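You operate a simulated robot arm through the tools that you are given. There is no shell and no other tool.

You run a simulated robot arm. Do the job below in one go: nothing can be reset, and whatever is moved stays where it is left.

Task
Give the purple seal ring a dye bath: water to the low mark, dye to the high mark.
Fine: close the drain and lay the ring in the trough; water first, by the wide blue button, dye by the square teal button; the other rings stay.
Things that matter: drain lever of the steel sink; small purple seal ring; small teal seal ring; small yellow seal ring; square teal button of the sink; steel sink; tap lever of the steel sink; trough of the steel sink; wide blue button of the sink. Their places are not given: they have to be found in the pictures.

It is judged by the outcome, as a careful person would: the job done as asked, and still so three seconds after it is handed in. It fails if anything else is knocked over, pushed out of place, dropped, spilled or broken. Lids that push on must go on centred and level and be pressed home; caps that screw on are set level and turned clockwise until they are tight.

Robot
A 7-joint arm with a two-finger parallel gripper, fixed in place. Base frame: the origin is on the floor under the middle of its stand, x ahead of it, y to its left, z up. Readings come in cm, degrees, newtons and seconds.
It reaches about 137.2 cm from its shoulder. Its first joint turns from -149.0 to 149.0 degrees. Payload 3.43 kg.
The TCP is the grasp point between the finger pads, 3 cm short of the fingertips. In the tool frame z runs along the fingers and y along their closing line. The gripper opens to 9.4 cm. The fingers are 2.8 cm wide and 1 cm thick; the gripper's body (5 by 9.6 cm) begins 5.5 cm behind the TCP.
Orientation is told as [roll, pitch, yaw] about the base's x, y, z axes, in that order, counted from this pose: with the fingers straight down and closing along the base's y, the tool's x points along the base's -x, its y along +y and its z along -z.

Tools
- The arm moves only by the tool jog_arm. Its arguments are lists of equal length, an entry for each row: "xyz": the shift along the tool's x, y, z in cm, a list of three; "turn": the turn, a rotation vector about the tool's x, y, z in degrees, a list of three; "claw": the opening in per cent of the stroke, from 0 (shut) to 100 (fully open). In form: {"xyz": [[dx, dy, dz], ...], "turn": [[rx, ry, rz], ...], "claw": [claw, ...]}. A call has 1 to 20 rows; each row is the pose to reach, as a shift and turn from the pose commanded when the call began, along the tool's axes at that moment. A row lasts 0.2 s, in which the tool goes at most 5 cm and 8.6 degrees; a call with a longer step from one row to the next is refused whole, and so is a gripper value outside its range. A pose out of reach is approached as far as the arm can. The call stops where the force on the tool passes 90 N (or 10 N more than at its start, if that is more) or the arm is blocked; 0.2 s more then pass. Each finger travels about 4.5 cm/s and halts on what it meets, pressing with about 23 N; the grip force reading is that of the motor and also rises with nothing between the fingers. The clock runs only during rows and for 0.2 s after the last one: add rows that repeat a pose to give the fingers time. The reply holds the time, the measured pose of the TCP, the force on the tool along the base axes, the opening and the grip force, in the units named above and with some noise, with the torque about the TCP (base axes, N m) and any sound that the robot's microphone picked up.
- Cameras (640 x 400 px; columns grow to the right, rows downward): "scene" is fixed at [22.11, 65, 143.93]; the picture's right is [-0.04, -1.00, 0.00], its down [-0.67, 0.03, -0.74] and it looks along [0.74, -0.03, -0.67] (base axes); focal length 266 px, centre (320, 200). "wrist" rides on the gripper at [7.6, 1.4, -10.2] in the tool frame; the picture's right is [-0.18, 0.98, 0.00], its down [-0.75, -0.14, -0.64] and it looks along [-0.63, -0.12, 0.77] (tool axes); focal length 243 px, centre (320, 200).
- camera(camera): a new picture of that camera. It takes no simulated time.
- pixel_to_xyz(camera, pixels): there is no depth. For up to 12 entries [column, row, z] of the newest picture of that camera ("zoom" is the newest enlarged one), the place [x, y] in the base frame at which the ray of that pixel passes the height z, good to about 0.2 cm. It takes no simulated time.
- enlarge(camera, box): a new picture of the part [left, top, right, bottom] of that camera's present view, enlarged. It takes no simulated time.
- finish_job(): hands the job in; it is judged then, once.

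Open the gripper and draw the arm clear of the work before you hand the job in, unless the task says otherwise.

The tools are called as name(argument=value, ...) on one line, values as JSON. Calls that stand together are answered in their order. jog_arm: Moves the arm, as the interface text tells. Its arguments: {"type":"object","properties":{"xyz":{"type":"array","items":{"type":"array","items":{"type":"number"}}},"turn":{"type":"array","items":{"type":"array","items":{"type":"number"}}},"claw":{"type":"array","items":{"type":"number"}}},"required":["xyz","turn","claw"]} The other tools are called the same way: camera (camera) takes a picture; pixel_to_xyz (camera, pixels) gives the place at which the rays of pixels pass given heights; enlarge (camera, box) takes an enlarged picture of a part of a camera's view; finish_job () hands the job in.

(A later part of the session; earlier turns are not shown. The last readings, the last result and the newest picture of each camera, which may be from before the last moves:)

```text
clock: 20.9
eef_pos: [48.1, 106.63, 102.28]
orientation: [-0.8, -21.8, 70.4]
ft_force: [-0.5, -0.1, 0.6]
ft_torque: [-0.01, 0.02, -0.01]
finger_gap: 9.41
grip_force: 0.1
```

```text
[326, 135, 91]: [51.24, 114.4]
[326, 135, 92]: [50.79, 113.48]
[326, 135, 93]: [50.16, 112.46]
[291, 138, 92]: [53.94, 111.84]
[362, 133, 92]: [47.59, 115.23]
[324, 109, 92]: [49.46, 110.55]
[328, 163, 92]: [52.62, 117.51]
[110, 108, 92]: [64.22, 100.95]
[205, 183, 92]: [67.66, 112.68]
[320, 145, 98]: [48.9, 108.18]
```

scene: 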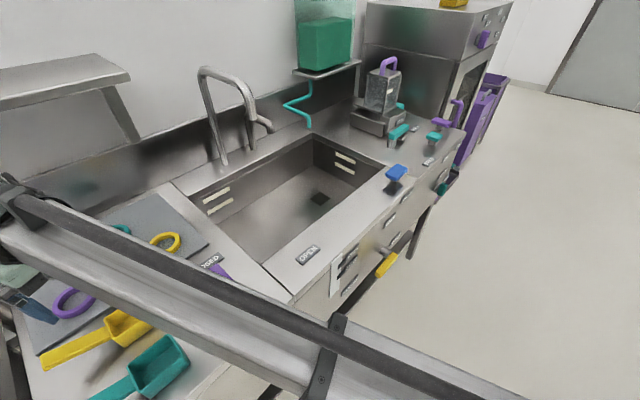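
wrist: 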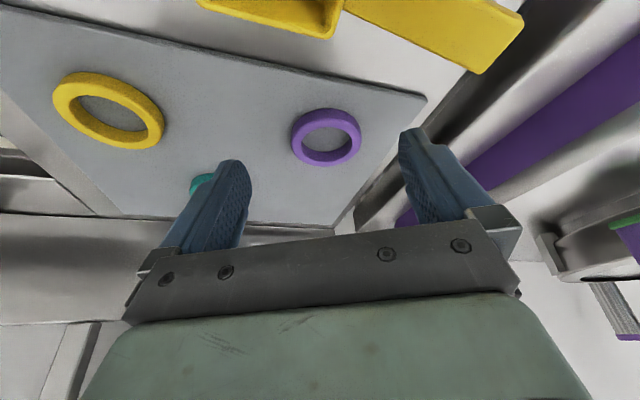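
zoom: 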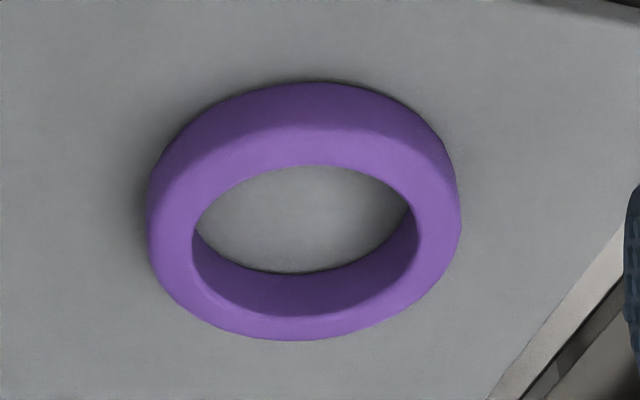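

Ring centre re-measured at about (50.9,113.7). I move above it at TCP z≈99 with this tilt and verify alignment before descending.

jog_arm(xyz=[[-2, -0.1, 1.5], [-4, -0.2, 3.5], [-5.54, -0.27, 5.75], [-5.54, -0.27, 5.75]], turn=[[0, 0, 0], [0, 0, 0], [0, 0, 0], [0, 0, 0]], claw=[100, 100, 100, 100])

camera(camera="wrist")

camera(camera="scene")

```text
clock: 21.9
eef_pos: [50.95, 113.27, 98.99]
orientation: [-0.7, -21.8, 70.4]
ft_force: [0.5, -1.1, 0.3]
ft_torque: [0.0, 0.04, -0.04]
finger_gap: 9.42
grip_force: 0.1
```

```text
taken
```

wrist: 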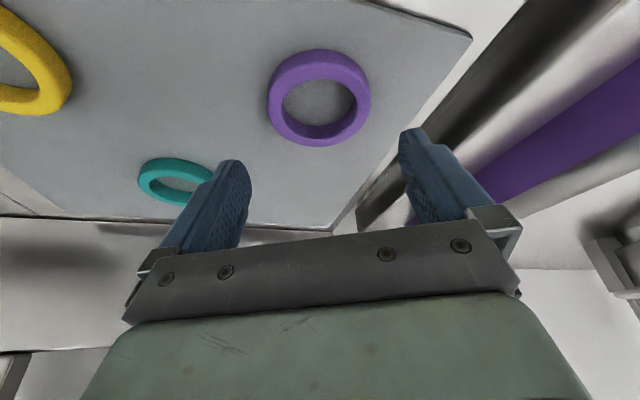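

```text
taken
```

scene: 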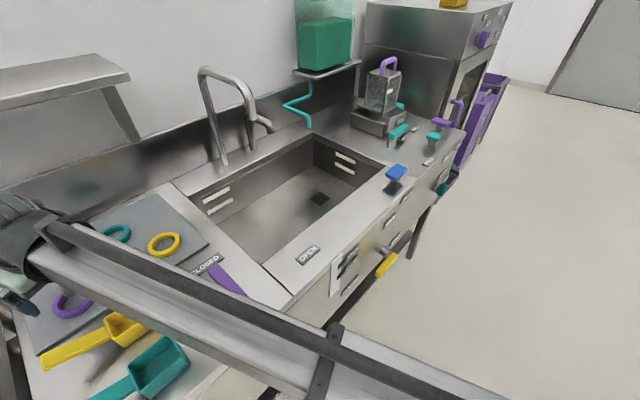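

Reach is good. I re-measure the ring from this closer view before the final descent.

enlarge(camera="wrist", box=[240, 30, 400, 150])

pixel_to_xyz(camera="wrist", pixels=[[267, 98, 91], [267, 98, 92.5], [371, 90, 91], [371, 90, 92.5], [319, 103, 92.5], [319, 103, 91], [320, 147, 92.5], [320, 147, 91], [318, 49, 91], [228, 164, 96], [412, 130, 96]])

```text
3.33 times, centred on (320, 90) of wrist
```

zoom: 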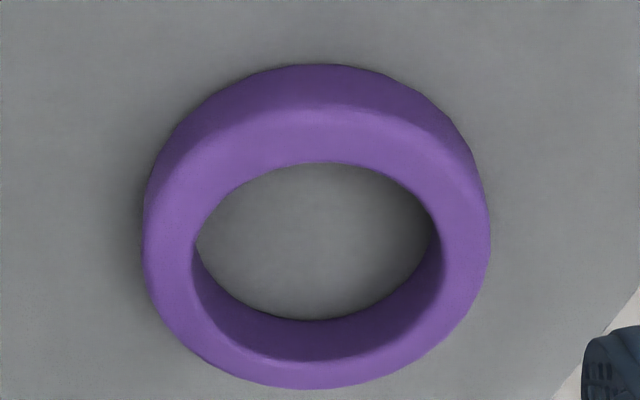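

```text
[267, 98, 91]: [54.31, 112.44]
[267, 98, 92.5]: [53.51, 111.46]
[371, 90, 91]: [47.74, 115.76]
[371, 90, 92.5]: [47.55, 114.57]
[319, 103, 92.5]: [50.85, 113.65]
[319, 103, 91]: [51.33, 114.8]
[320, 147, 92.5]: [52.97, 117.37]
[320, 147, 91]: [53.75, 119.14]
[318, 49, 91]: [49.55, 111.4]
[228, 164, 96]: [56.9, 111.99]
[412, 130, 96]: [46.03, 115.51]
```

Ring centre is about (51.0,114.1), top z≈92.5, bottom ≈91.2. I descend so the fingertips straddle it just above the mat.

jog_arm(xyz=[[0.3, 0.1, 1.1], [0.6, 0.2, 2.1], [0.9, 0.2, 3.1], [1.05, 0.2, 3.7], [1.18, 0.2, 4.1]], turn=[[0, 0, 0], [0, 0, 0], [0, 0, 0], [0, 0, 0], [0, 0, 0]], claw=[100, 100, 100, 100, 100])

camera(camera="wrist")

enlarge(camera="scene", box=[0, 240, 130, 340])

```text
clock: 23.1
eef_pos: [51.08, 113.86, 94.81]
orientation: [-0.9, -21.7, 70.3]
ft_force: [-0.3, 0.2, -0.3]
ft_torque: [-0.01, 0.02, 0.01]
finger_gap: 9.41
grip_force: 0.0
```

```text
taken
```

wrist: 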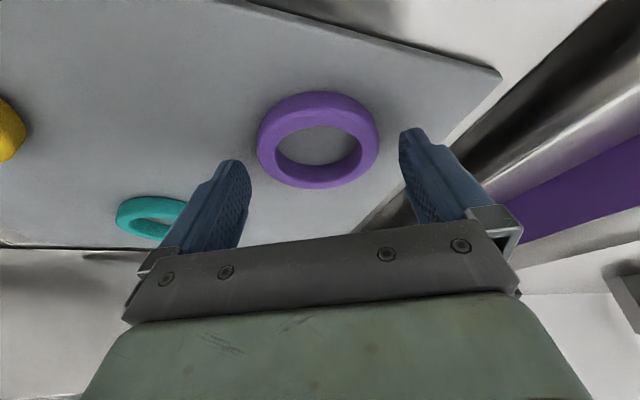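

```text
4.00 times, centred on (65, 290) of scene
```

zoom: 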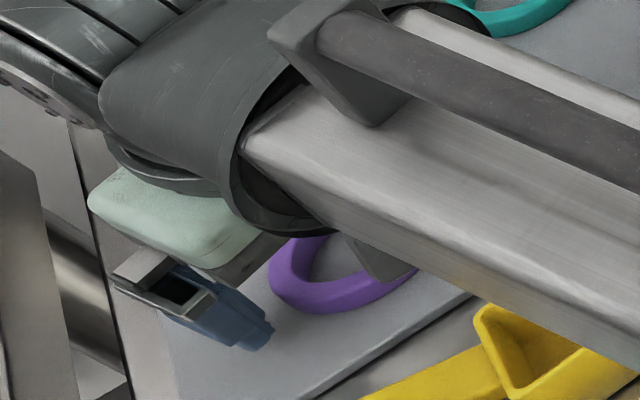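

Geometry predicts the pads overlap the ring's upper ~0.8 cm, matching the picture (ring at (318,140) between the tips). I lower a further 0.2 cm and close on it.

jog_arm(xyz=[[-0.1, 0, 0.26], [-0.1, 0, 0.26], [-0.1, 0, 0.26], [-0.1, 0, 0.26], [-0.1, 0, 0.26], [-0.1, 0, 0.26]], turn=[[0, 0, 0], [0, 0, 0], [0, 0, 0], [0, 0, 0], [0, 0, 0], [0, 0, 0]], claw=[100, 85, 60, 40, 40, 40])

camera(camera="wrist")

```text
clock: 24.5
eef_pos: [51.04, 114.0, 94.56]
orientation: [-0.7, -21.8, 70.3]
ft_force: [-0.4, -0.1, 0.0]
ft_torque: [-0.03, -0.03, 0.01]
finger_gap: 6.22
grip_force: 23.7
```

```text
taken
```

wrist: 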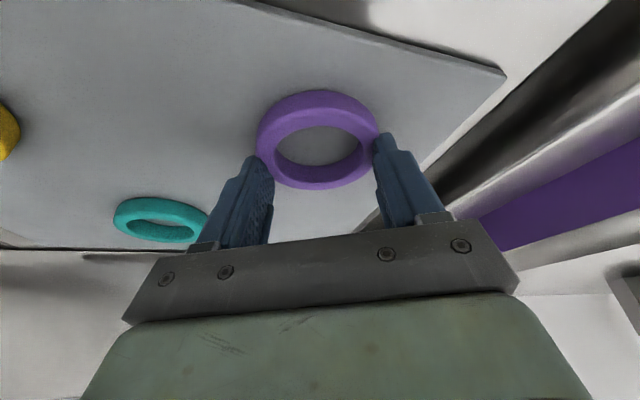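

The gap stopped at 6.2 cm with 23.7 N of grip, so something is held; I zoom in to see how the tips touch the ring.

enlarge(camera="wrist", box=[230, 80, 420, 200])

enlarge(camera="scene", box=[20, 270, 120, 340])

```text
3.33 times, centred on (325, 140) of wrist
```

zoom: 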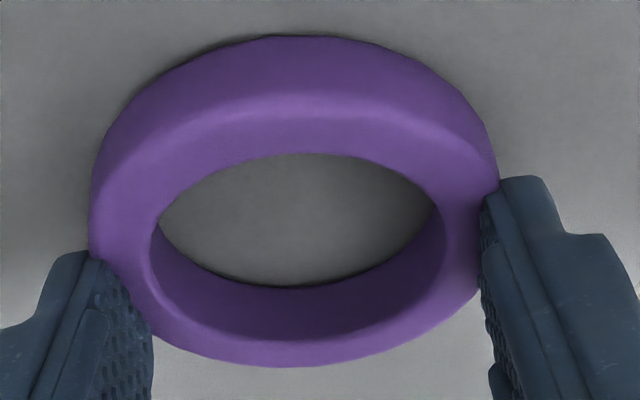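

```text
5.71 times, centred on (70, 305) of scene
```

zoom: 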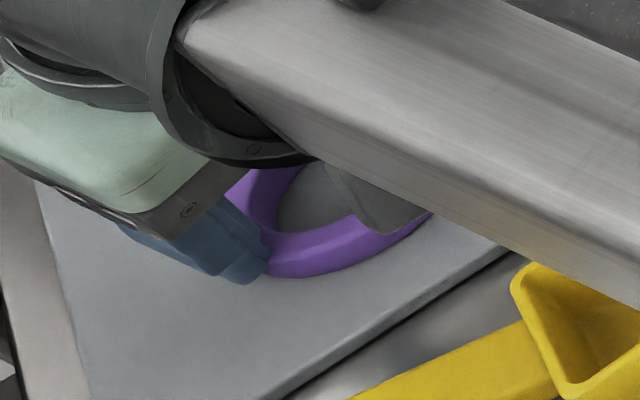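

The tips only catch the ring's far half, which is precarious. I open, lift 4 cm, and reduce the tilt to about 10° so the pads can sit squarely across the ring's diameter.

jog_arm(xyz=[[0, 0, 0], [0, 0, 0], [0, 0, 0], [-0.5, 0, -1.2], [-1, 0, -2.6], [-1.5, 0, -4], [-1.5, 0, -4], [-1.5, 0, -4], [-1.5, 0, -4]], turn=[[0, 0, 0], [0, 0, 0], [0, 0, 0], [0, 0, 0], [0, 0, 0], [0, 0, 0], [0, 4, 0], [0, 8, 0], [0, 12, 0]], claw=[70, 100, 100, 100, 100, 100, 100, 100, 100])

camera(camera="wrist")

```text
clock: 26.5
eef_pos: [49.63, 110.57, 98.31]
orientation: [-0.7, -9.8, 70.2]
ft_force: [0.0, -0.2, 0.4]
ft_torque: [0.04, -0.01, 0.0]
finger_gap: 9.42
grip_force: 0.0
out of reach, approached as far as the arm can: row 7, 8, 9
```

```text
taken
```

wrist: 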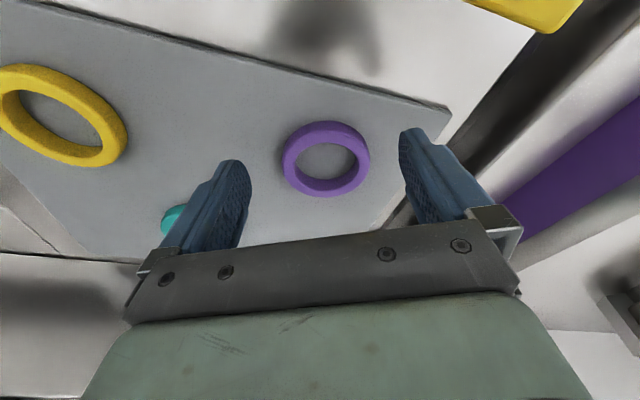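

At 10° tilt the arm reaches only (49.6,110.6). I re-measure the ring (now near wrist (326,157)) from this pose to settle its true centre before choosing the tilt.

enlarge(camera="wrist", box=[260, 105, 400, 210])

pixel_to_xyz(camera="wrist", pixels=[[282, 161, 91.5], [370, 155, 91.5], [326, 196, 92.1], [325, 121, 91], [325, 133, 92.1], [326, 161, 92.1]])

enlarge(camera="wrist", box=[190, 110, 540, 260])

```text
3.81 times, centred on (330, 158) of wrist
```

zoom: 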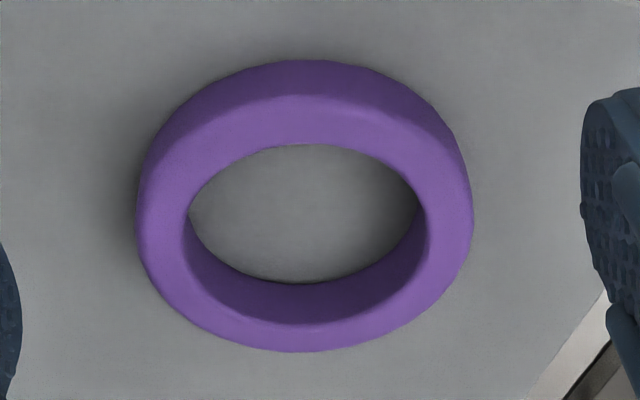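

```text
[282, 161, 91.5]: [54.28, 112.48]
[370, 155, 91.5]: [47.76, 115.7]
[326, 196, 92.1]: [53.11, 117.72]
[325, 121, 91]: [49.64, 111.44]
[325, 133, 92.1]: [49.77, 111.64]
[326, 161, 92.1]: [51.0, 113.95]
```

```text
1.83 times, centred on (365, 185) of wrist
```

zoom: 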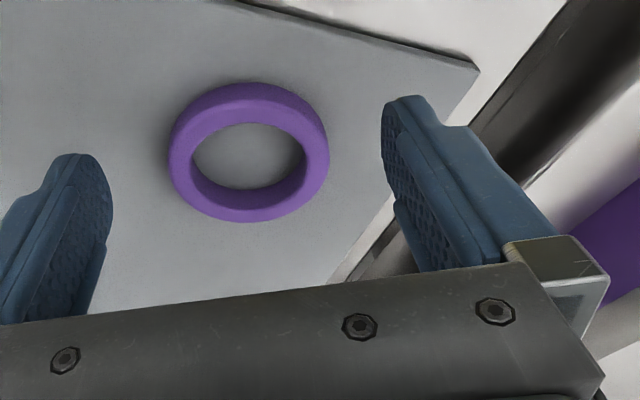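

The fingertips are rounded, so at my last grip only the ring's top edge was pinched (mat is lower than I assumed). I restore the 22° tilt over the ring centre (≈(51.0,114.1)) at z=96, then go down in small steps until just above the mat.

jog_arm(xyz=[[0, 0, 0], [0, 0, 0], [-1, 0, 0.5], [-2, -0.1, 1.6], [-2.82, -0.12, 2.83], [-2.82, -0.12, 2.83]], turn=[[0, -6, 0], [0, -12, 0], [0, -12, 0], [0, -12, 0], [0, -12, 0], [0, -12, 0]], claw=[100, 100, 100, 100, 100, 100])

```text
clock: 27.9
eef_pos: [50.93, 113.55, 96.08]
orientation: [-0.7, -21.7, 70.4]
ft_force: [-0.1, -0.5, 0.4]
ft_torque: [0.01, -0.01, -0.03]
finger_gap: 9.39
grip_force: 0.0
```

On station at z=96.1. I descend straight down to z≈94.0 and check the force.

jog_arm(xyz=[[0.35, 0, 0.88], [0.6, 0, 1.5], [0.7, 0, 1.76], [0.78, 0, 1.95]], turn=[[0, 0, 0], [0, 0, 0], [0, 0, 0], [0, 0, 0]], claw=[100, 100, 100, 100])

enlarge(camera="wrist", box=[190, 70, 470, 245])

```text
clock: 28.9
eef_pos: [50.75, 113.5, 94.19]
orientation: [-0.6, -22.0, 70.5]
ft_force: [0.6, -1.3, 17.3]
ft_torque: [0.2, 0.79, 0.18]
finger_gap: 9.38
grip_force: 0.0
```

```text
2.29 times, centred on (330, 158) of wrist
```

zoom: 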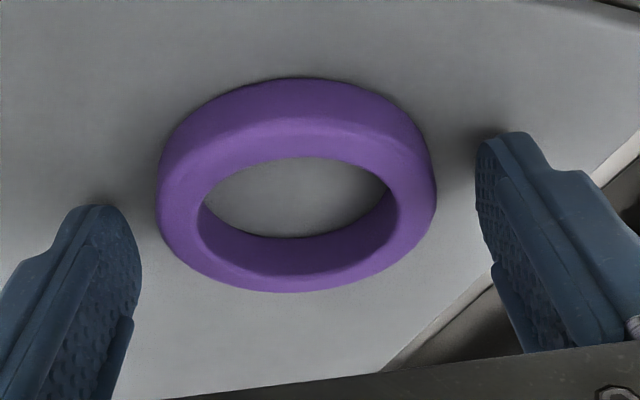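

The fingertips touch the mat (17 N at z=94.2). I raise 0.25 cm and close on the ring, now lower and centred.

jog_arm(xyz=[[-0.1, 0, -0.25], [-0.1, 0, -0.25], [-0.1, 0, -0.25], [-0.1, 0, -0.25], [-0.1, 0, -0.25], [-0.1, 0, -0.25]], turn=[[0, 0, 0], [0, 0, 0], [0, 0, 0], [0, 0, 0], [0, 0, 0], [0, 0, 0]], claw=[100, 90, 70, 50, 40, 40])

enlarge(camera="wrist", box=[190, 70, 470, 245])

```text
clock: 30.3
eef_pos: [50.93, 113.6, 94.08]
orientation: [-0.7, -21.8, 70.5]
ft_force: [-4.4, -0.8, 6.8]
ft_torque: [0.02, 0.35, 0.06]
finger_gap: 6.21
grip_force: 23.1
```

```text
2.29 times, centred on (330, 158) of wrist
```

zoom: 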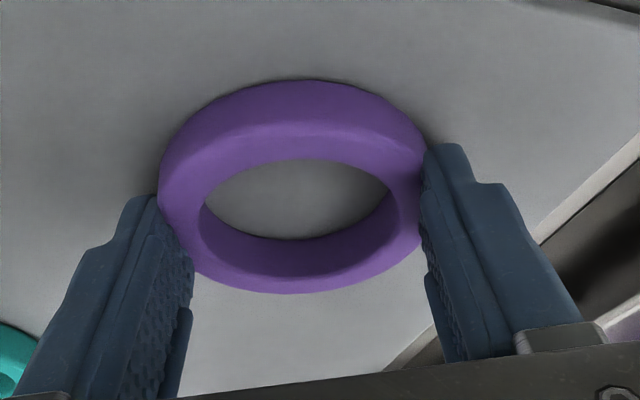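

The gap again stops at 6.2 cm with 23 N, and the ring's widest points now meet the fingertips. I lift by 1.5 cm and check whether the ring comes up level.

jog_arm(xyz=[[-0.15, 0, -0.4], [-0.3, 0, -0.8], [-0.45, 0, -1.15], [-0.55, 0, -1.4], [-0.55, 0, -1.4]], turn=[[0, 0, 0], [0, 0, 0], [0, 0, 0], [0, 0, 0], [0, 0, 0]], claw=[40, 40, 40, 40, 40])

enlarge(camera="wrist", box=[190, 70, 470, 245])

enlarge(camera="scene", box=[20, 260, 120, 340])

```text
clock: 31.5
eef_pos: [50.84, 113.57, 95.72]
orientation: [-0.7, -21.8, 70.3]
ft_force: [0.8, 0.4, -0.1]
ft_torque: [0.01, 0.0, -0.05]
finger_gap: 6.19
grip_force: 22.8
```

```text
2.29 times, centred on (330, 158) of wrist
```

zoom: 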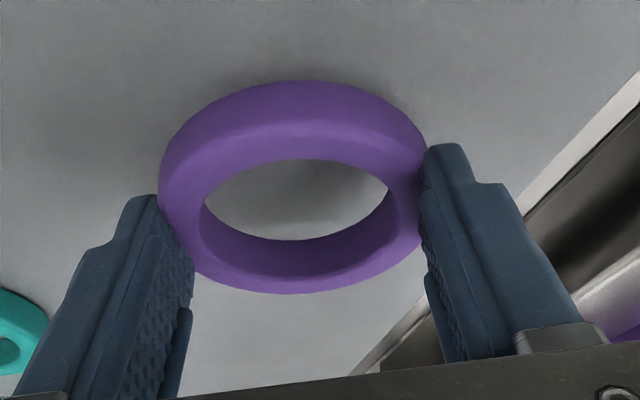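

```text
5.00 times, centred on (70, 300) of scene
```

zoom: 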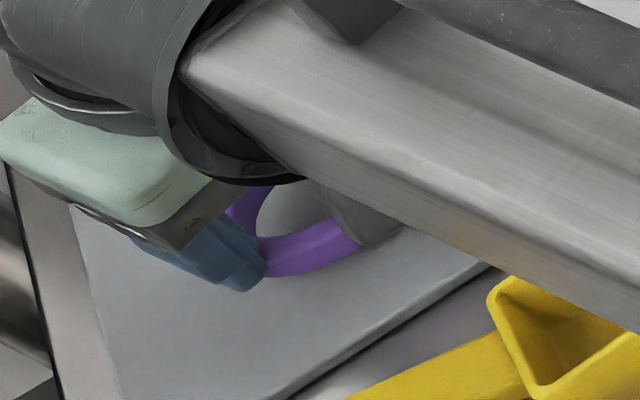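

The ring lifted cleanly and level. Before carrying it, I measure the trough opening: rim corners at scene (264,263), (385,168), (313,134), (190,199), and floor corners.

enlarge(camera="scene", box=[170, 50, 410, 280])

pixel_to_xyz(camera="scene", pixels=[[263, 264, 90], [386, 168, 90], [313, 134, 90], [189, 199, 90], [225, 165, 90], [250, 150, 90], [268, 126, 100], [268, 126, 105], [268, 126, 110], [320, 198, 74], [171, 184, 90], [310, 128, 90]])

```text
1.74 times, centred on (290, 165) of scene
```

zoom: 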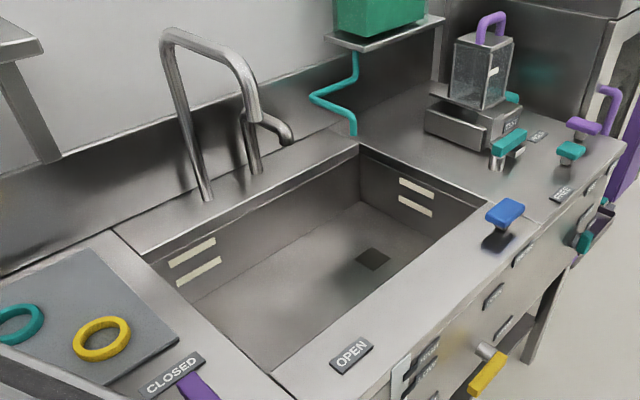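

```text
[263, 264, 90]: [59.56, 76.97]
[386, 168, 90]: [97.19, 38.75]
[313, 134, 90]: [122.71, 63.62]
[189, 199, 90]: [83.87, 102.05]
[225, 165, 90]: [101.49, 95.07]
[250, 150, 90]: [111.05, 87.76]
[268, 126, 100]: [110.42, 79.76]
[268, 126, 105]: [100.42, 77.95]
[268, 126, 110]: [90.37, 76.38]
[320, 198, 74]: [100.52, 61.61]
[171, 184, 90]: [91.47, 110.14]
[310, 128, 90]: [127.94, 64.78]
```

The trough spans roughly s −12…41, d 96…131 in counter axes, with centre near (91,70); I'll lay the ring near (89,68), clear of the drain hole at (100.5,61.6) and the tap. First leg: lift and retract gently with the ring.

jog_arm(xyz=[[-0.6, 0, -1.6], [-1.2, 0, -3.2], [0.2, -0.6, -5], [1.7, -1.2, -6.8], [3.1, -1.8, -8.6], [4.5, -2.4, -10.4], [6, -2.9, -12.2], [7.41, -3.45, -14.05]], turn=[[0, 0, 0], [0, 0, 0], [0, 0, 0], [0, 0, 0], [0, 0, 0], [0, 0, 0], [0, 0, 0], [0, 0, 0]], claw=[40, 40, 40, 40, 40, 40, 40, 40])

camera(camera="wrist")

camera(camera="scene")

```text
clock: 33.3
eef_pos: [49.86, 101.09, 106.02]
orientation: [-0.8, -21.6, 70.4]
ft_force: [0.7, -0.8, 0.2]
ft_torque: [-0.02, -0.01, 0.03]
finger_gap: 6.2
grip_force: 23.0
```

```text
taken
```

wrist: 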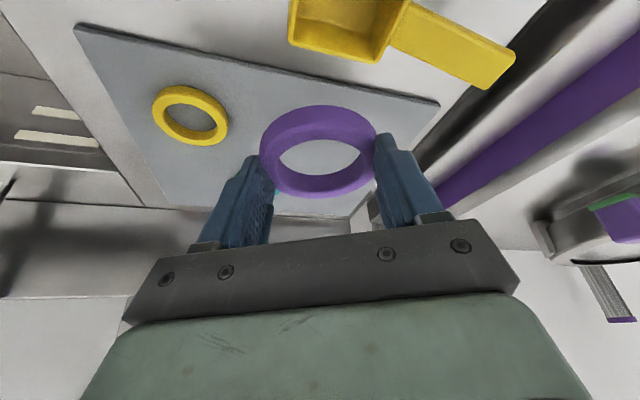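

```text
taken
```

scene: 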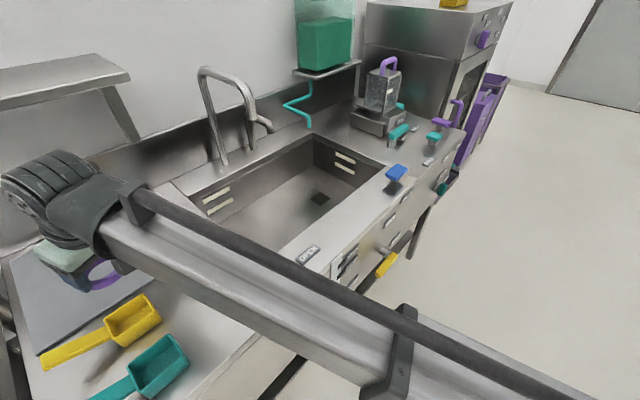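

The ring is held steadily. Next leg: swing to the right to (78,58,106), just in front of the trough's middle, yawing back to 45°.

jog_arm(xyz=[[1.2, -1.7, -0.5], [3.6, -5.1, -1.4], [5.4, -7.7, -2.2], [7.2, -10.2, -2.9], [9, -12.8, -3.6], [10.8, -15.4, -4.3], [12.6, -17.9, -5], [14.4, -20.5, -5.8], [16.2, -23, -6.5], [18, -25.6, -7.2], [19.8, -28.2, -7.9], [21.6, -30.7, -8.6], [23.4, -33.3, -9.3], [25.2, -35.9, -10.1], [27, -38.4, -10.8], [28.2, -40.1, -11.3], [28.8, -41, -11.5]], turn=[[0, 0, 0], [0.7, 0, 1.8], [1.3, 0, 3.2], [1.9, 0, 4.8], [2.5, 0, 6.4], [3.2, 0, 8], [3.8, 0, 9.6], [4.5, 0, 11.2], [5.1, 0, 12.8], [5.8, 0, 14.5], [6.4, 0, 16], [7, 0, 17.5], [7.7, 0, 19.2], [8.3, 0, 20.8], [8.9, 0, 22.3], [9.28, 0, 23.2], [9.28, 0, 23.2]], claw=[40, 40, 40, 40, 40, 40, 40, 40, 40, 40, 40, 40, 40, 40, 40, 40, 40])

camera(camera="wrist")

camera(camera="scene")

```text
clock: 36.9
eef_pos: [77.8, 58.09, 106.63]
orientation: [-0.8, -22.1, 45.4]
ft_force: [-0.3, -0.7, 0.3]
ft_torque: [-0.02, 0.0, -0.02]
finger_gap: 6.21
grip_force: 23.1
```

```text
taken
```

wrist: 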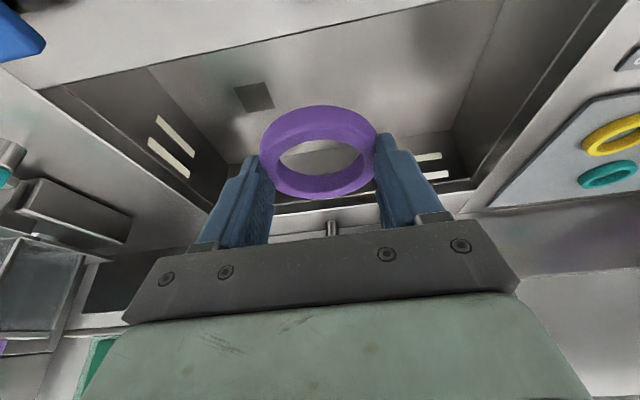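

```text
taken
```

scene: 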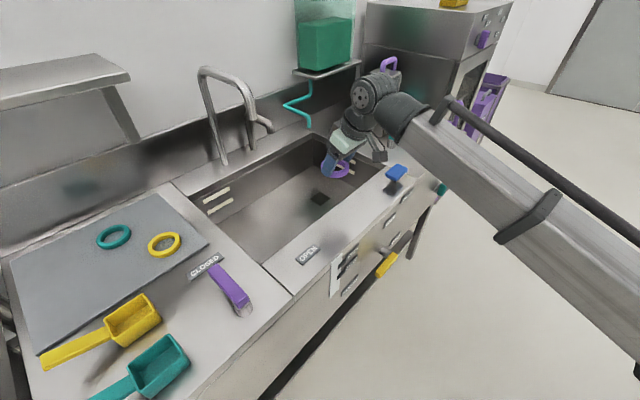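

The ring is now in front of the trough. I check the floor height with the drain hole (wrist (254,96), scene (320,198)) before lowering in.

pixel_to_xyz(camera="wrist", pixels=[[254, 96, 72], [254, 96, 74], [254, 96, 76], [254, 96, 78]])

pixel_to_xyz(camera="scene", pixels=[[320, 198, 72], [320, 198, 74], [320, 198, 76], [320, 198, 78]])

jog_arm(xyz=[[-0.5, 0, 1.5], [-1.5, 0, 4], [-2.5, 0, 6.5], [-3.5, 0, 9], [-4.5, 0, 11.4], [-5.5, 0, 13.8], [-6.5, 0, 16.3], [-7.5, 0, 18.8], [-7.5, 0, 18.8]], turn=[[0, 0, 0], [0, 0, 0], [0, 0, 0], [0, 0, 0], [0, 0, 0], [0, 0, 0], [0, 0, 0], [0, 0, 0], [0, 0, 0]], claw=[40, 40, 40, 40, 40, 40, 40, 40, 40])

camera(camera="scene")

camera(camera="wrist")

```text
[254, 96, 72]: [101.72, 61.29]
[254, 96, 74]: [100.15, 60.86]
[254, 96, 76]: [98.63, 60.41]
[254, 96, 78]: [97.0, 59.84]
```

```text
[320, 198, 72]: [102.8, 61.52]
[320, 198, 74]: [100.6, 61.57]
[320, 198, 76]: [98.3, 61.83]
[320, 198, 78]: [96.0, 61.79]
```

```text
clock: 38.9
eef_pos: [87.95, 67.82, 91.83]
orientation: [-0.8, -22.1, 45.4]
ft_force: [0.3, 0.4, 0.5]
ft_torque: [-0.01, 0.01, 0.02]
finger_gap: 6.19
grip_force: 23.1
```

```text
taken
```

scene: 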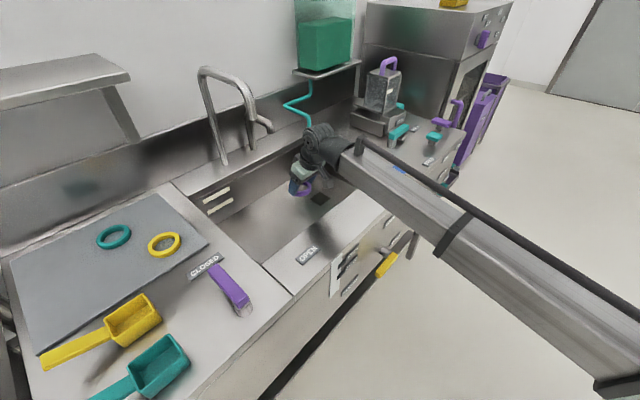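

```text
taken
```

wrist: 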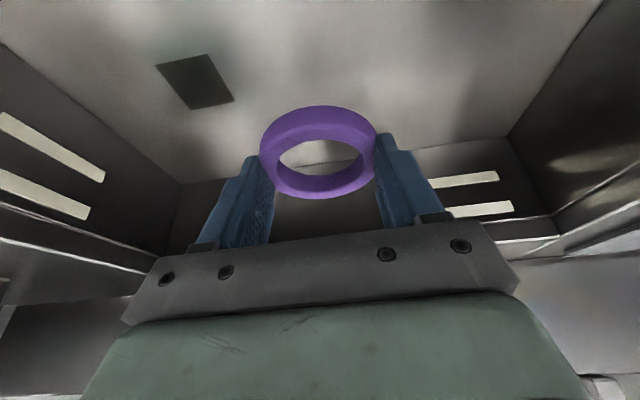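

Clear so far, with the drain hole left of the ring at (195,80). I continue down along the finger axis to about z=80.

jog_arm(xyz=[[0, 0, 2], [0, 0, 4.5], [-0.1, 0, 7], [-0.1, 0, 9.2], [-0.1, 0, 11.2], [-0.1, 0, 12.6], [-0.1, 0, 12.6]], turn=[[0, 0, 0], [0, 0, 0], [0, 0, 0], [0, 0, 0], [0, 0, 0], [0, 0, 0], [0, 0, 0]], claw=[40, 40, 40, 40, 40, 40, 40])

camera(camera="scene")

camera(camera="wrist")

```text
clock: 40.5
eef_pos: [91.39, 71.3, 80.23]
orientation: [-0.7, -22.1, 45.3]
ft_force: [-0.8, 0.6, 0.5]
ft_torque: [0.01, 0.0, 0.01]
finger_gap: 6.19
grip_force: 23.1
```

```text
taken
```

scene: 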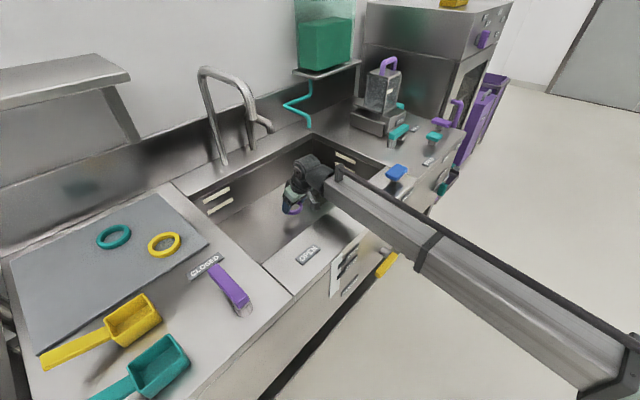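

```text
taken
```

wrist: 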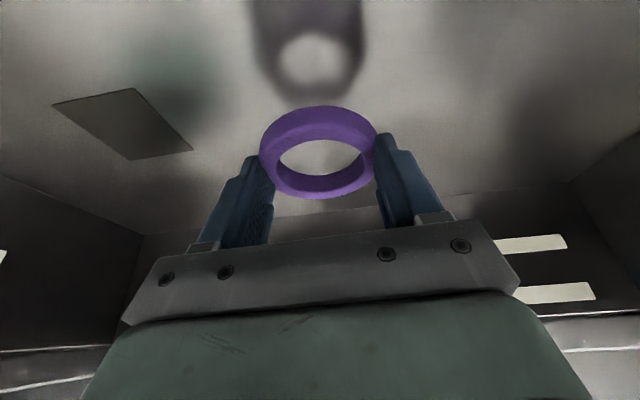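

The reflection shows the ring still a few cm over the floor. I lower straight down in small steps, watching for contact.

jog_arm(xyz=[[0.3, 0, 0.74], [0.56, 0, 1.39], [0.75, 0, 1.85], [0.86, 0, 2.13]], turn=[[0, 0, 0], [0, 0, 0], [0, 0, 0], [0, 0, 0]], claw=[40, 40, 40, 40])

enlarge(camera="wrist", box=[190, 20, 470, 245])

```text
clock: 41.5
eef_pos: [91.27, 71.2, 77.91]
orientation: [-0.7, -22.1, 45.4]
ft_force: [0.0, -0.7, -1.4]
ft_torque: [0.02, 0.01, -0.04]
finger_gap: 6.21
grip_force: 23.0
```

```text
1.78 times, centred on (330, 132) of wrist
```

zoom: 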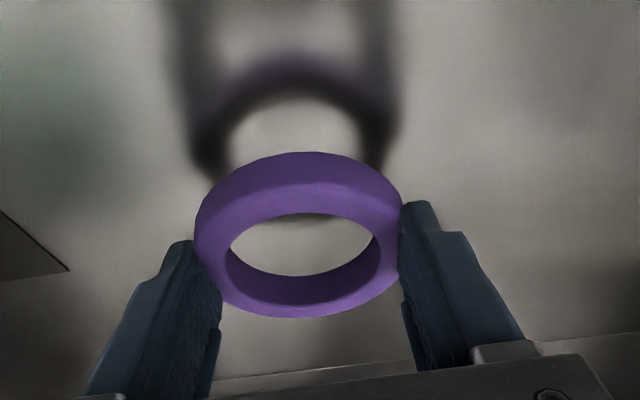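

No contact yet; from the reflection the ring is about 1.2 cm above the floor. I lower another 0.9 cm in small steps.

jog_arm(xyz=[[0.11, 0, 0.28], [0.23, 0, 0.56], [0.34, 0, 0.83], [0.34, 0, 0.83]], turn=[[0, 0, 0], [0, 0, 0], [0, 0, 0], [0, 0, 0]], claw=[40, 40, 40, 40])

enlarge(camera="wrist", box=[190, 20, 470, 245])

```text
clock: 42.5
eef_pos: [91.41, 71.2, 77.03]
orientation: [-0.7, -22.0, 45.4]
ft_force: [-0.1, 0.7, 0.2]
ft_torque: [0.0, 0.02, 0.02]
finger_gap: 6.2
grip_force: 22.4
```

```text
1.78 times, centred on (330, 132) of wrist
```

zoom: 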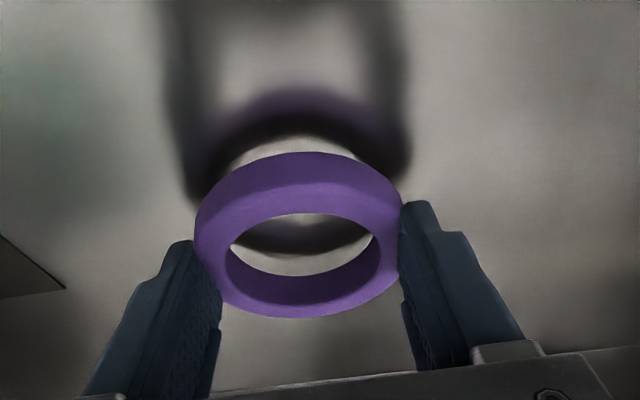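

Still above the floor by roughly 1 cm. I lower another 0.8 cm, then in 0.1 cm steps.

jog_arm(xyz=[[0.11, 0, 0.28], [0.23, 0, 0.56], [0.3, 0, 0.74], [0.34, 0, 0.83], [0.34, 0, 0.83]], turn=[[0, 0, 0], [0, 0, 0], [0, 0, 0], [0, 0, 0], [0, 0, 0]], claw=[40, 40, 40, 40, 40])

enlarge(camera="wrist", box=[190, 20, 470, 245])

```text
clock: 43.7
eef_pos: [91.41, 71.17, 76.36]
orientation: [-0.7, -22.3, 45.4]
ft_force: [-0.5, 1.0, 12.9]
ft_torque: [0.06, 0.33, 0.0]
finger_gap: 6.22
grip_force: 23.1
```

```text
1.78 times, centred on (330, 132) of wrist
```

zoom: 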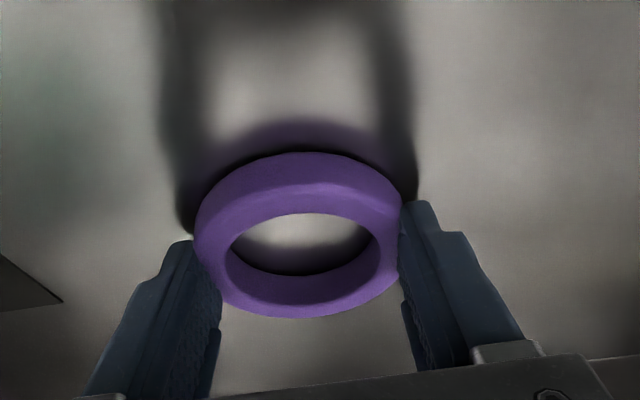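

Contact with the floor (13 N): the ring lies on the trough floor. I open the fingers slowly to release it.

jog_arm(xyz=[[-0.04, 0, -0.09], [-0.04, 0, -0.09], [-0.04, 0, -0.09], [-0.04, 0, -0.09], [-0.04, 0, -0.09]], turn=[[0, 0, 0], [0, 0, 0], [0, 0, 0], [0, 0, 0], [0, 0, 0]], claw=[64, 72, 84, 100, 100])

enlarge(camera="wrist", box=[190, 20, 470, 245])

```text
clock: 44.9
eef_pos: [91.49, 71.06, 76.38]
orientation: [-0.7, -22.0, 45.4]
ft_force: [5.7, -10.0, 15.0]
ft_torque: [0.14, 0.37, 0.18]
finger_gap: 8.77
grip_force: 0.0
```

```text
1.78 times, centred on (330, 132) of wrist
```

zoom: 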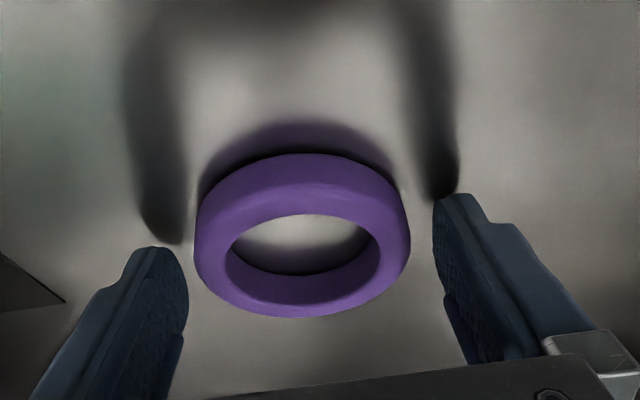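

The ring is free on the floor, level. I retract along the finger axis back out of the trough.

jog_arm(xyz=[[0, 0, -1], [0, 0, -3], [0, 0, -6], [0, 0, -9], [0, 0, -12], [0, 0, -15], [1.5, 0, -18.5], [3, 0, -22], [4.5, 0, -25.5], [6, 0, -29], [7, 0, -32]], turn=[[0, 0, 0], [0, 0, 0], [0, 0, 0], [0, 0, 0], [0, 0, 0], [0, 0, 0], [0, 0, 0], [0, 0, 0], [0, 0, 0], [0, 0, 0], [0, 0, 0]], claw=[100, 100, 100, 100, 100, 100, 100, 100, 100, 100, 100])

camera(camera="wrist")

camera(camera="scene")

```text
clock: 47.3
eef_pos: [78.27, 58.22, 103.31]
orientation: [-0.6, -22.1, 45.4]
ft_force: [0.0, 0.8, 0.1]
ft_torque: [-0.02, 0.01, 0.02]
finger_gap: 9.4
grip_force: 0.0
```

```text
taken
```

wrist: 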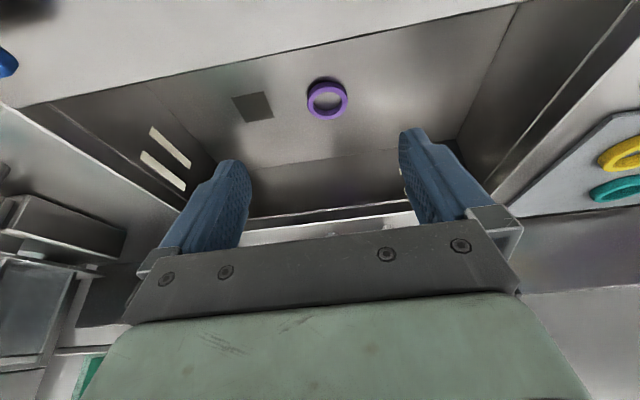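

```text
taken
```

scene: 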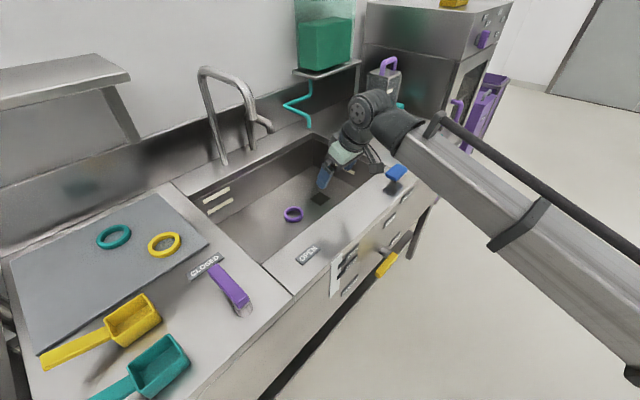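

The ring rests at scene (293,214), lever and other rings unchanged. Now I close the fingers and move above the wide blue button (top centre ≈(89.3,37.7,94)), bringing the hand upright.

jog_arm(xyz=[[0.9, -3.2, -0.4], [1.8, -6.4, -0.8], [2.7, -9.5, -1.1], [3.6, -12.7, -1.5], [4.6, -15.9, -1.9], [5.5, -19, -2.2], [6.37, -22.2, -2.59], [6.37, -22.2, -2.59]], turn=[[0, 3, 0], [0, 6, 0], [0, 9, 0], [0, 12, 0], [0, 15, 0], [0, 19, 0], [0, 22, 0], [0, 22, 0]], claw=[60, 30, 0, 0, 0, 0, 0, 0])

camera(camera="wrist")

camera(camera="scene")

```text
clock: 49.1
eef_pos: [88.88, 37.6, 103.62]
orientation: [-0.8, 0.0, 45.2]
ft_force: [-0.6, -0.4, -0.7]
ft_torque: [0.0, -0.02, -0.01]
finger_gap: 0.0
grip_force: 22.9
```

```text
taken
```

wrist: 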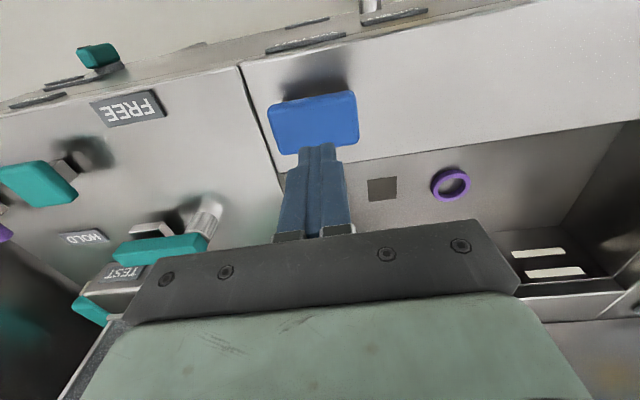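

```text
taken
```

scene: 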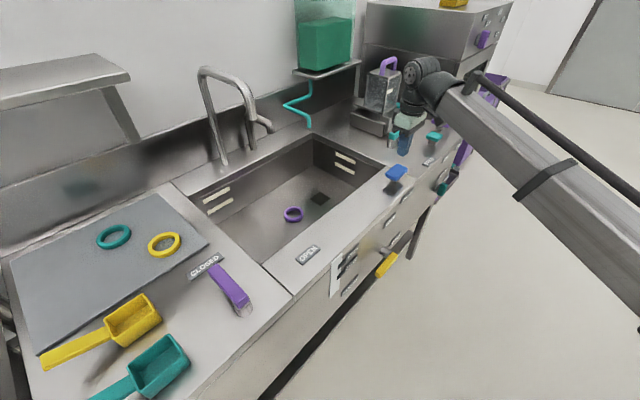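

The blue button is at wrist (314,122). I compute its exact centre and that of the square teal button at wrist (38,184).

pixel_to_xyz(camera="wrist", pixels=[[314, 120, 93.5], [314, 120, 94], [314, 120, 94.5], [267, 110, 94], [358, 120, 94], [38, 182, 94], [38, 182, 95], [382, 188, 74]])

enlarge(camera="scene", box=[360, 140, 440, 210])

enlarge(camera="wrist", box=[240, 60, 400, 180])

```text
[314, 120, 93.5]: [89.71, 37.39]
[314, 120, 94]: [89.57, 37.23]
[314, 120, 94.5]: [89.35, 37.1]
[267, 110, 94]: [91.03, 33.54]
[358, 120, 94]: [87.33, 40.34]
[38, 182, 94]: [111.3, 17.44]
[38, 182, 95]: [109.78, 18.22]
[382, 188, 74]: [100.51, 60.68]
```

```text
5.71 times, centred on (400, 175) of scene
```

zoom: 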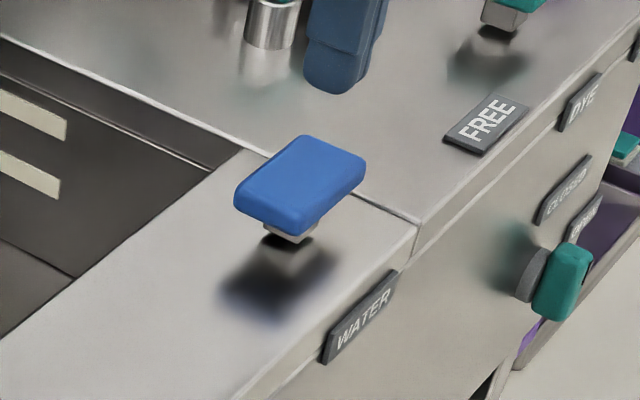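

```text
3.33 times, centred on (320, 120) of wrist
```

zoom: 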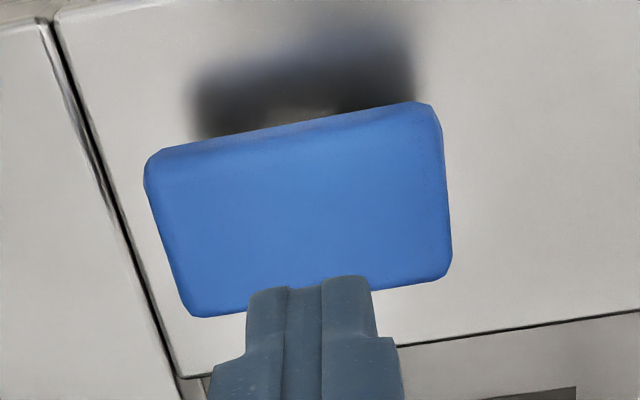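

Button centre is about (89.8,37.6) with its top at z≈94. I first move to just above it (tip ≈0.6 cm clear).

jog_arm(xyz=[[-0.63, -0.64, 1.5], [-0.63, -0.64, 3.5], [-0.63, -0.64, 5], [-0.63, -0.64, 6], [-0.63, -0.64, 6]], turn=[[0, 0, 0], [0, 0, 0], [0, 0, 0], [0, 0, 0], [0, 0, 0]], claw=[0, 0, 0, 0, 0])

enlarge(camera="scene", box=[360, 140, 440, 210])

enlarge(camera="wrist", box=[240, 60, 400, 180])

```text
clock: 50.3
eef_pos: [90.06, 37.54, 97.57]
orientation: [-0.7, -0.1, 45.1]
ft_force: [0.9, 0.0, 0.7]
ft_torque: [-0.02, 0.01, 0.02]
finger_gap: 0.02
grip_force: 23.2
```

```text
5.71 times, centred on (400, 175) of scene
```

zoom: 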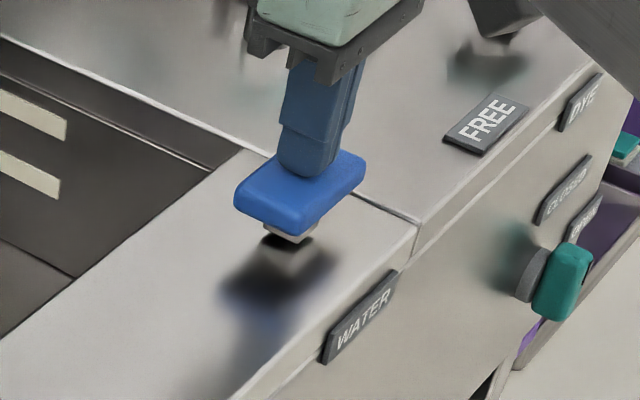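

```text
3.33 times, centred on (320, 120) of wrist
```

zoom: 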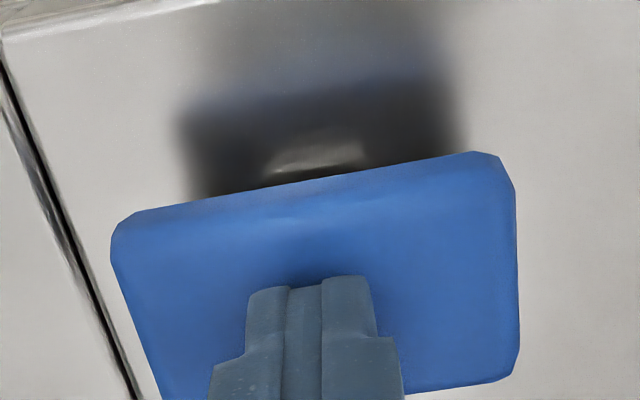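

The fingertip is over the button's centre. I give it one short press (about 0.7 cm past contact) and release to learn how the water responds.

jog_arm(xyz=[[0, 0, 0.6], [0, 0, 1.2], [0, 0, 0.3], [0, 0, 0]], turn=[[0, 0, 0], [0, 0, 0], [0, 0, 0], [0, 0, 0]], claw=[0, 0, 0, 0])

enlarge(camera="scene", box=[180, 100, 420, 300])

enlarge(camera="scene", box=[310, 230, 390, 300])

```text
clock: 51.3
eef_pos: [90.0, 37.72, 97.53]
orientation: [-0.7, -0.1, 45.2]
ft_force: [-0.5, 0.0, 0.4]
ft_torque: [-0.03, -0.02, 0.01]
finger_gap: 0.01
grip_force: 22.9
heard: click
```

```text
2.00 times, centred on (300, 200) of scene
```

zoom: 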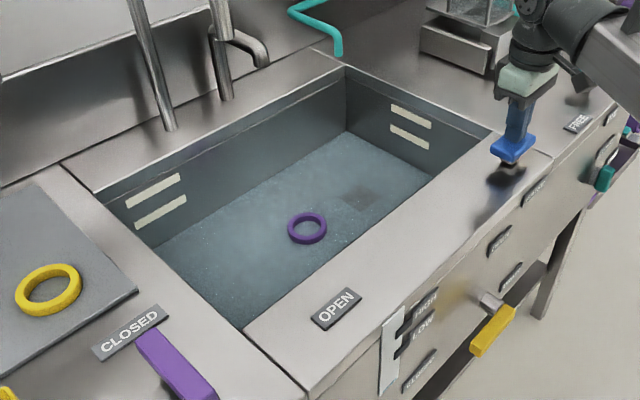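

```text
5.71 times, centred on (350, 265) of scene
```

zoom: 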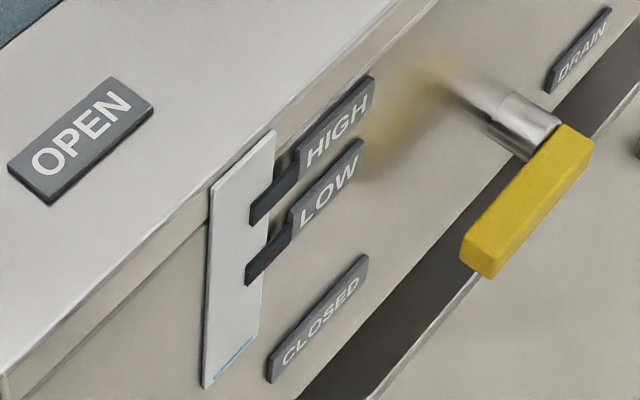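

A click was heard, water has appeared and the gauge shows a thin blue line at its bottom. I wait briefly without touching the button to see whether water keeps flowing.

jog_arm(xyz=[[0, 0, 0], [0, 0, 0]], turn=[[0, 0, 0], [0, 0, 0]], claw=[0, 0])

enlarge(camera="scene", box=[310, 230, 390, 300])

enlarge(camera="scene", box=[180, 100, 420, 300])

```text
clock: 51.9
eef_pos: [89.98, 37.5, 97.59]
orientation: [-0.7, -0.1, 45.2]
ft_force: [0.5, 0.2, 0.1]
ft_torque: [-0.02, 0.03, 0.01]
finger_gap: 0.0
grip_force: 23.1
```

```text
5.71 times, centred on (350, 265) of scene
```

zoom: 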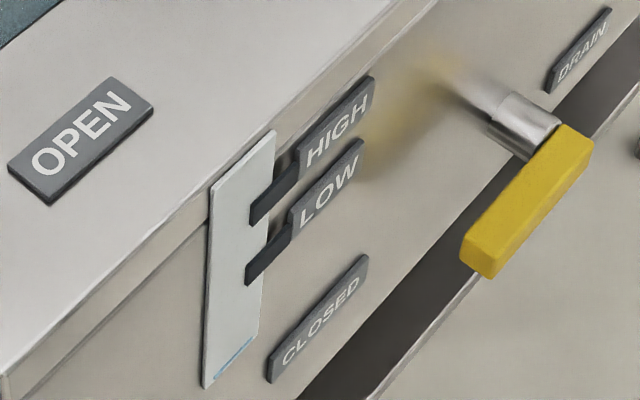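

```text
2.00 times, centred on (300, 200) of scene
```

zoom: 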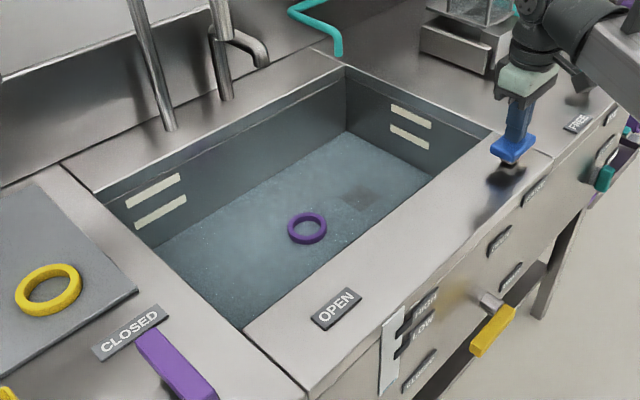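

The level holds, so water flows only while pressed. I hold the button for about 1 s and measure the rise.

jog_arm(xyz=[[0, 0, 0.6], [0, 0, 1.2], [0, 0, 1.2], [0, 0, 1.2], [0, 0, 1.2], [0, 0, 1.2], [0, 0, 0.2], [0, 0, 0]], turn=[[0, 0, 0], [0, 0, 0], [0, 0, 0], [0, 0, 0], [0, 0, 0], [0, 0, 0], [0, 0, 0], [0, 0, 0]], claw=[0, 0, 0, 0, 0, 0, 0, 0])

enlarge(camera="scene", box=[310, 230, 390, 300])

enlarge(camera="scene", box=[180, 100, 420, 300])

```text
clock: 53.7
eef_pos: [89.94, 37.62, 97.51]
orientation: [-0.7, -0.1, 45.1]
ft_force: [-0.7, -0.4, -0.6]
ft_torque: [0.02, 0.0, 0.01]
finger_gap: 0.0
grip_force: 23.5
heard: click
```

```text
5.71 times, centred on (350, 265) of scene
```

zoom: 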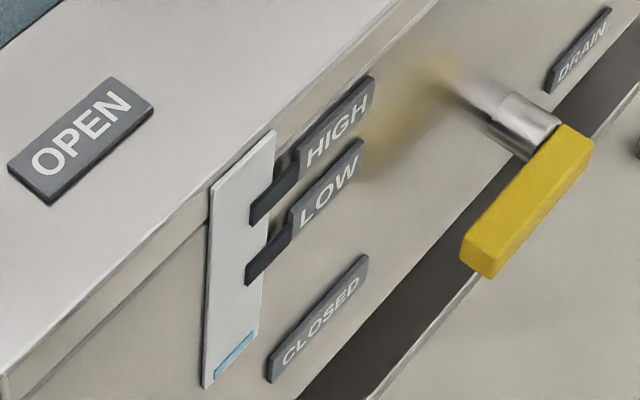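

```text
2.00 times, centred on (300, 200) of scene
```

zoom: 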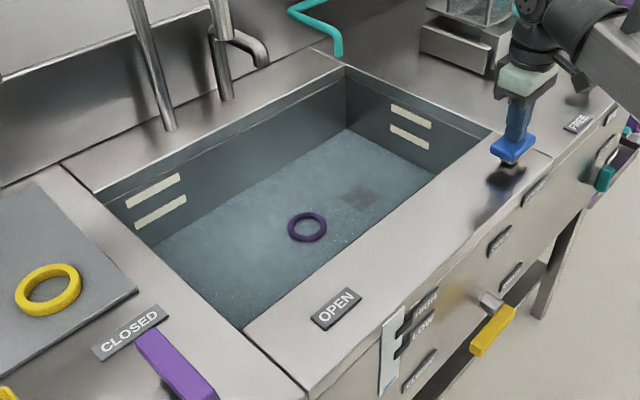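

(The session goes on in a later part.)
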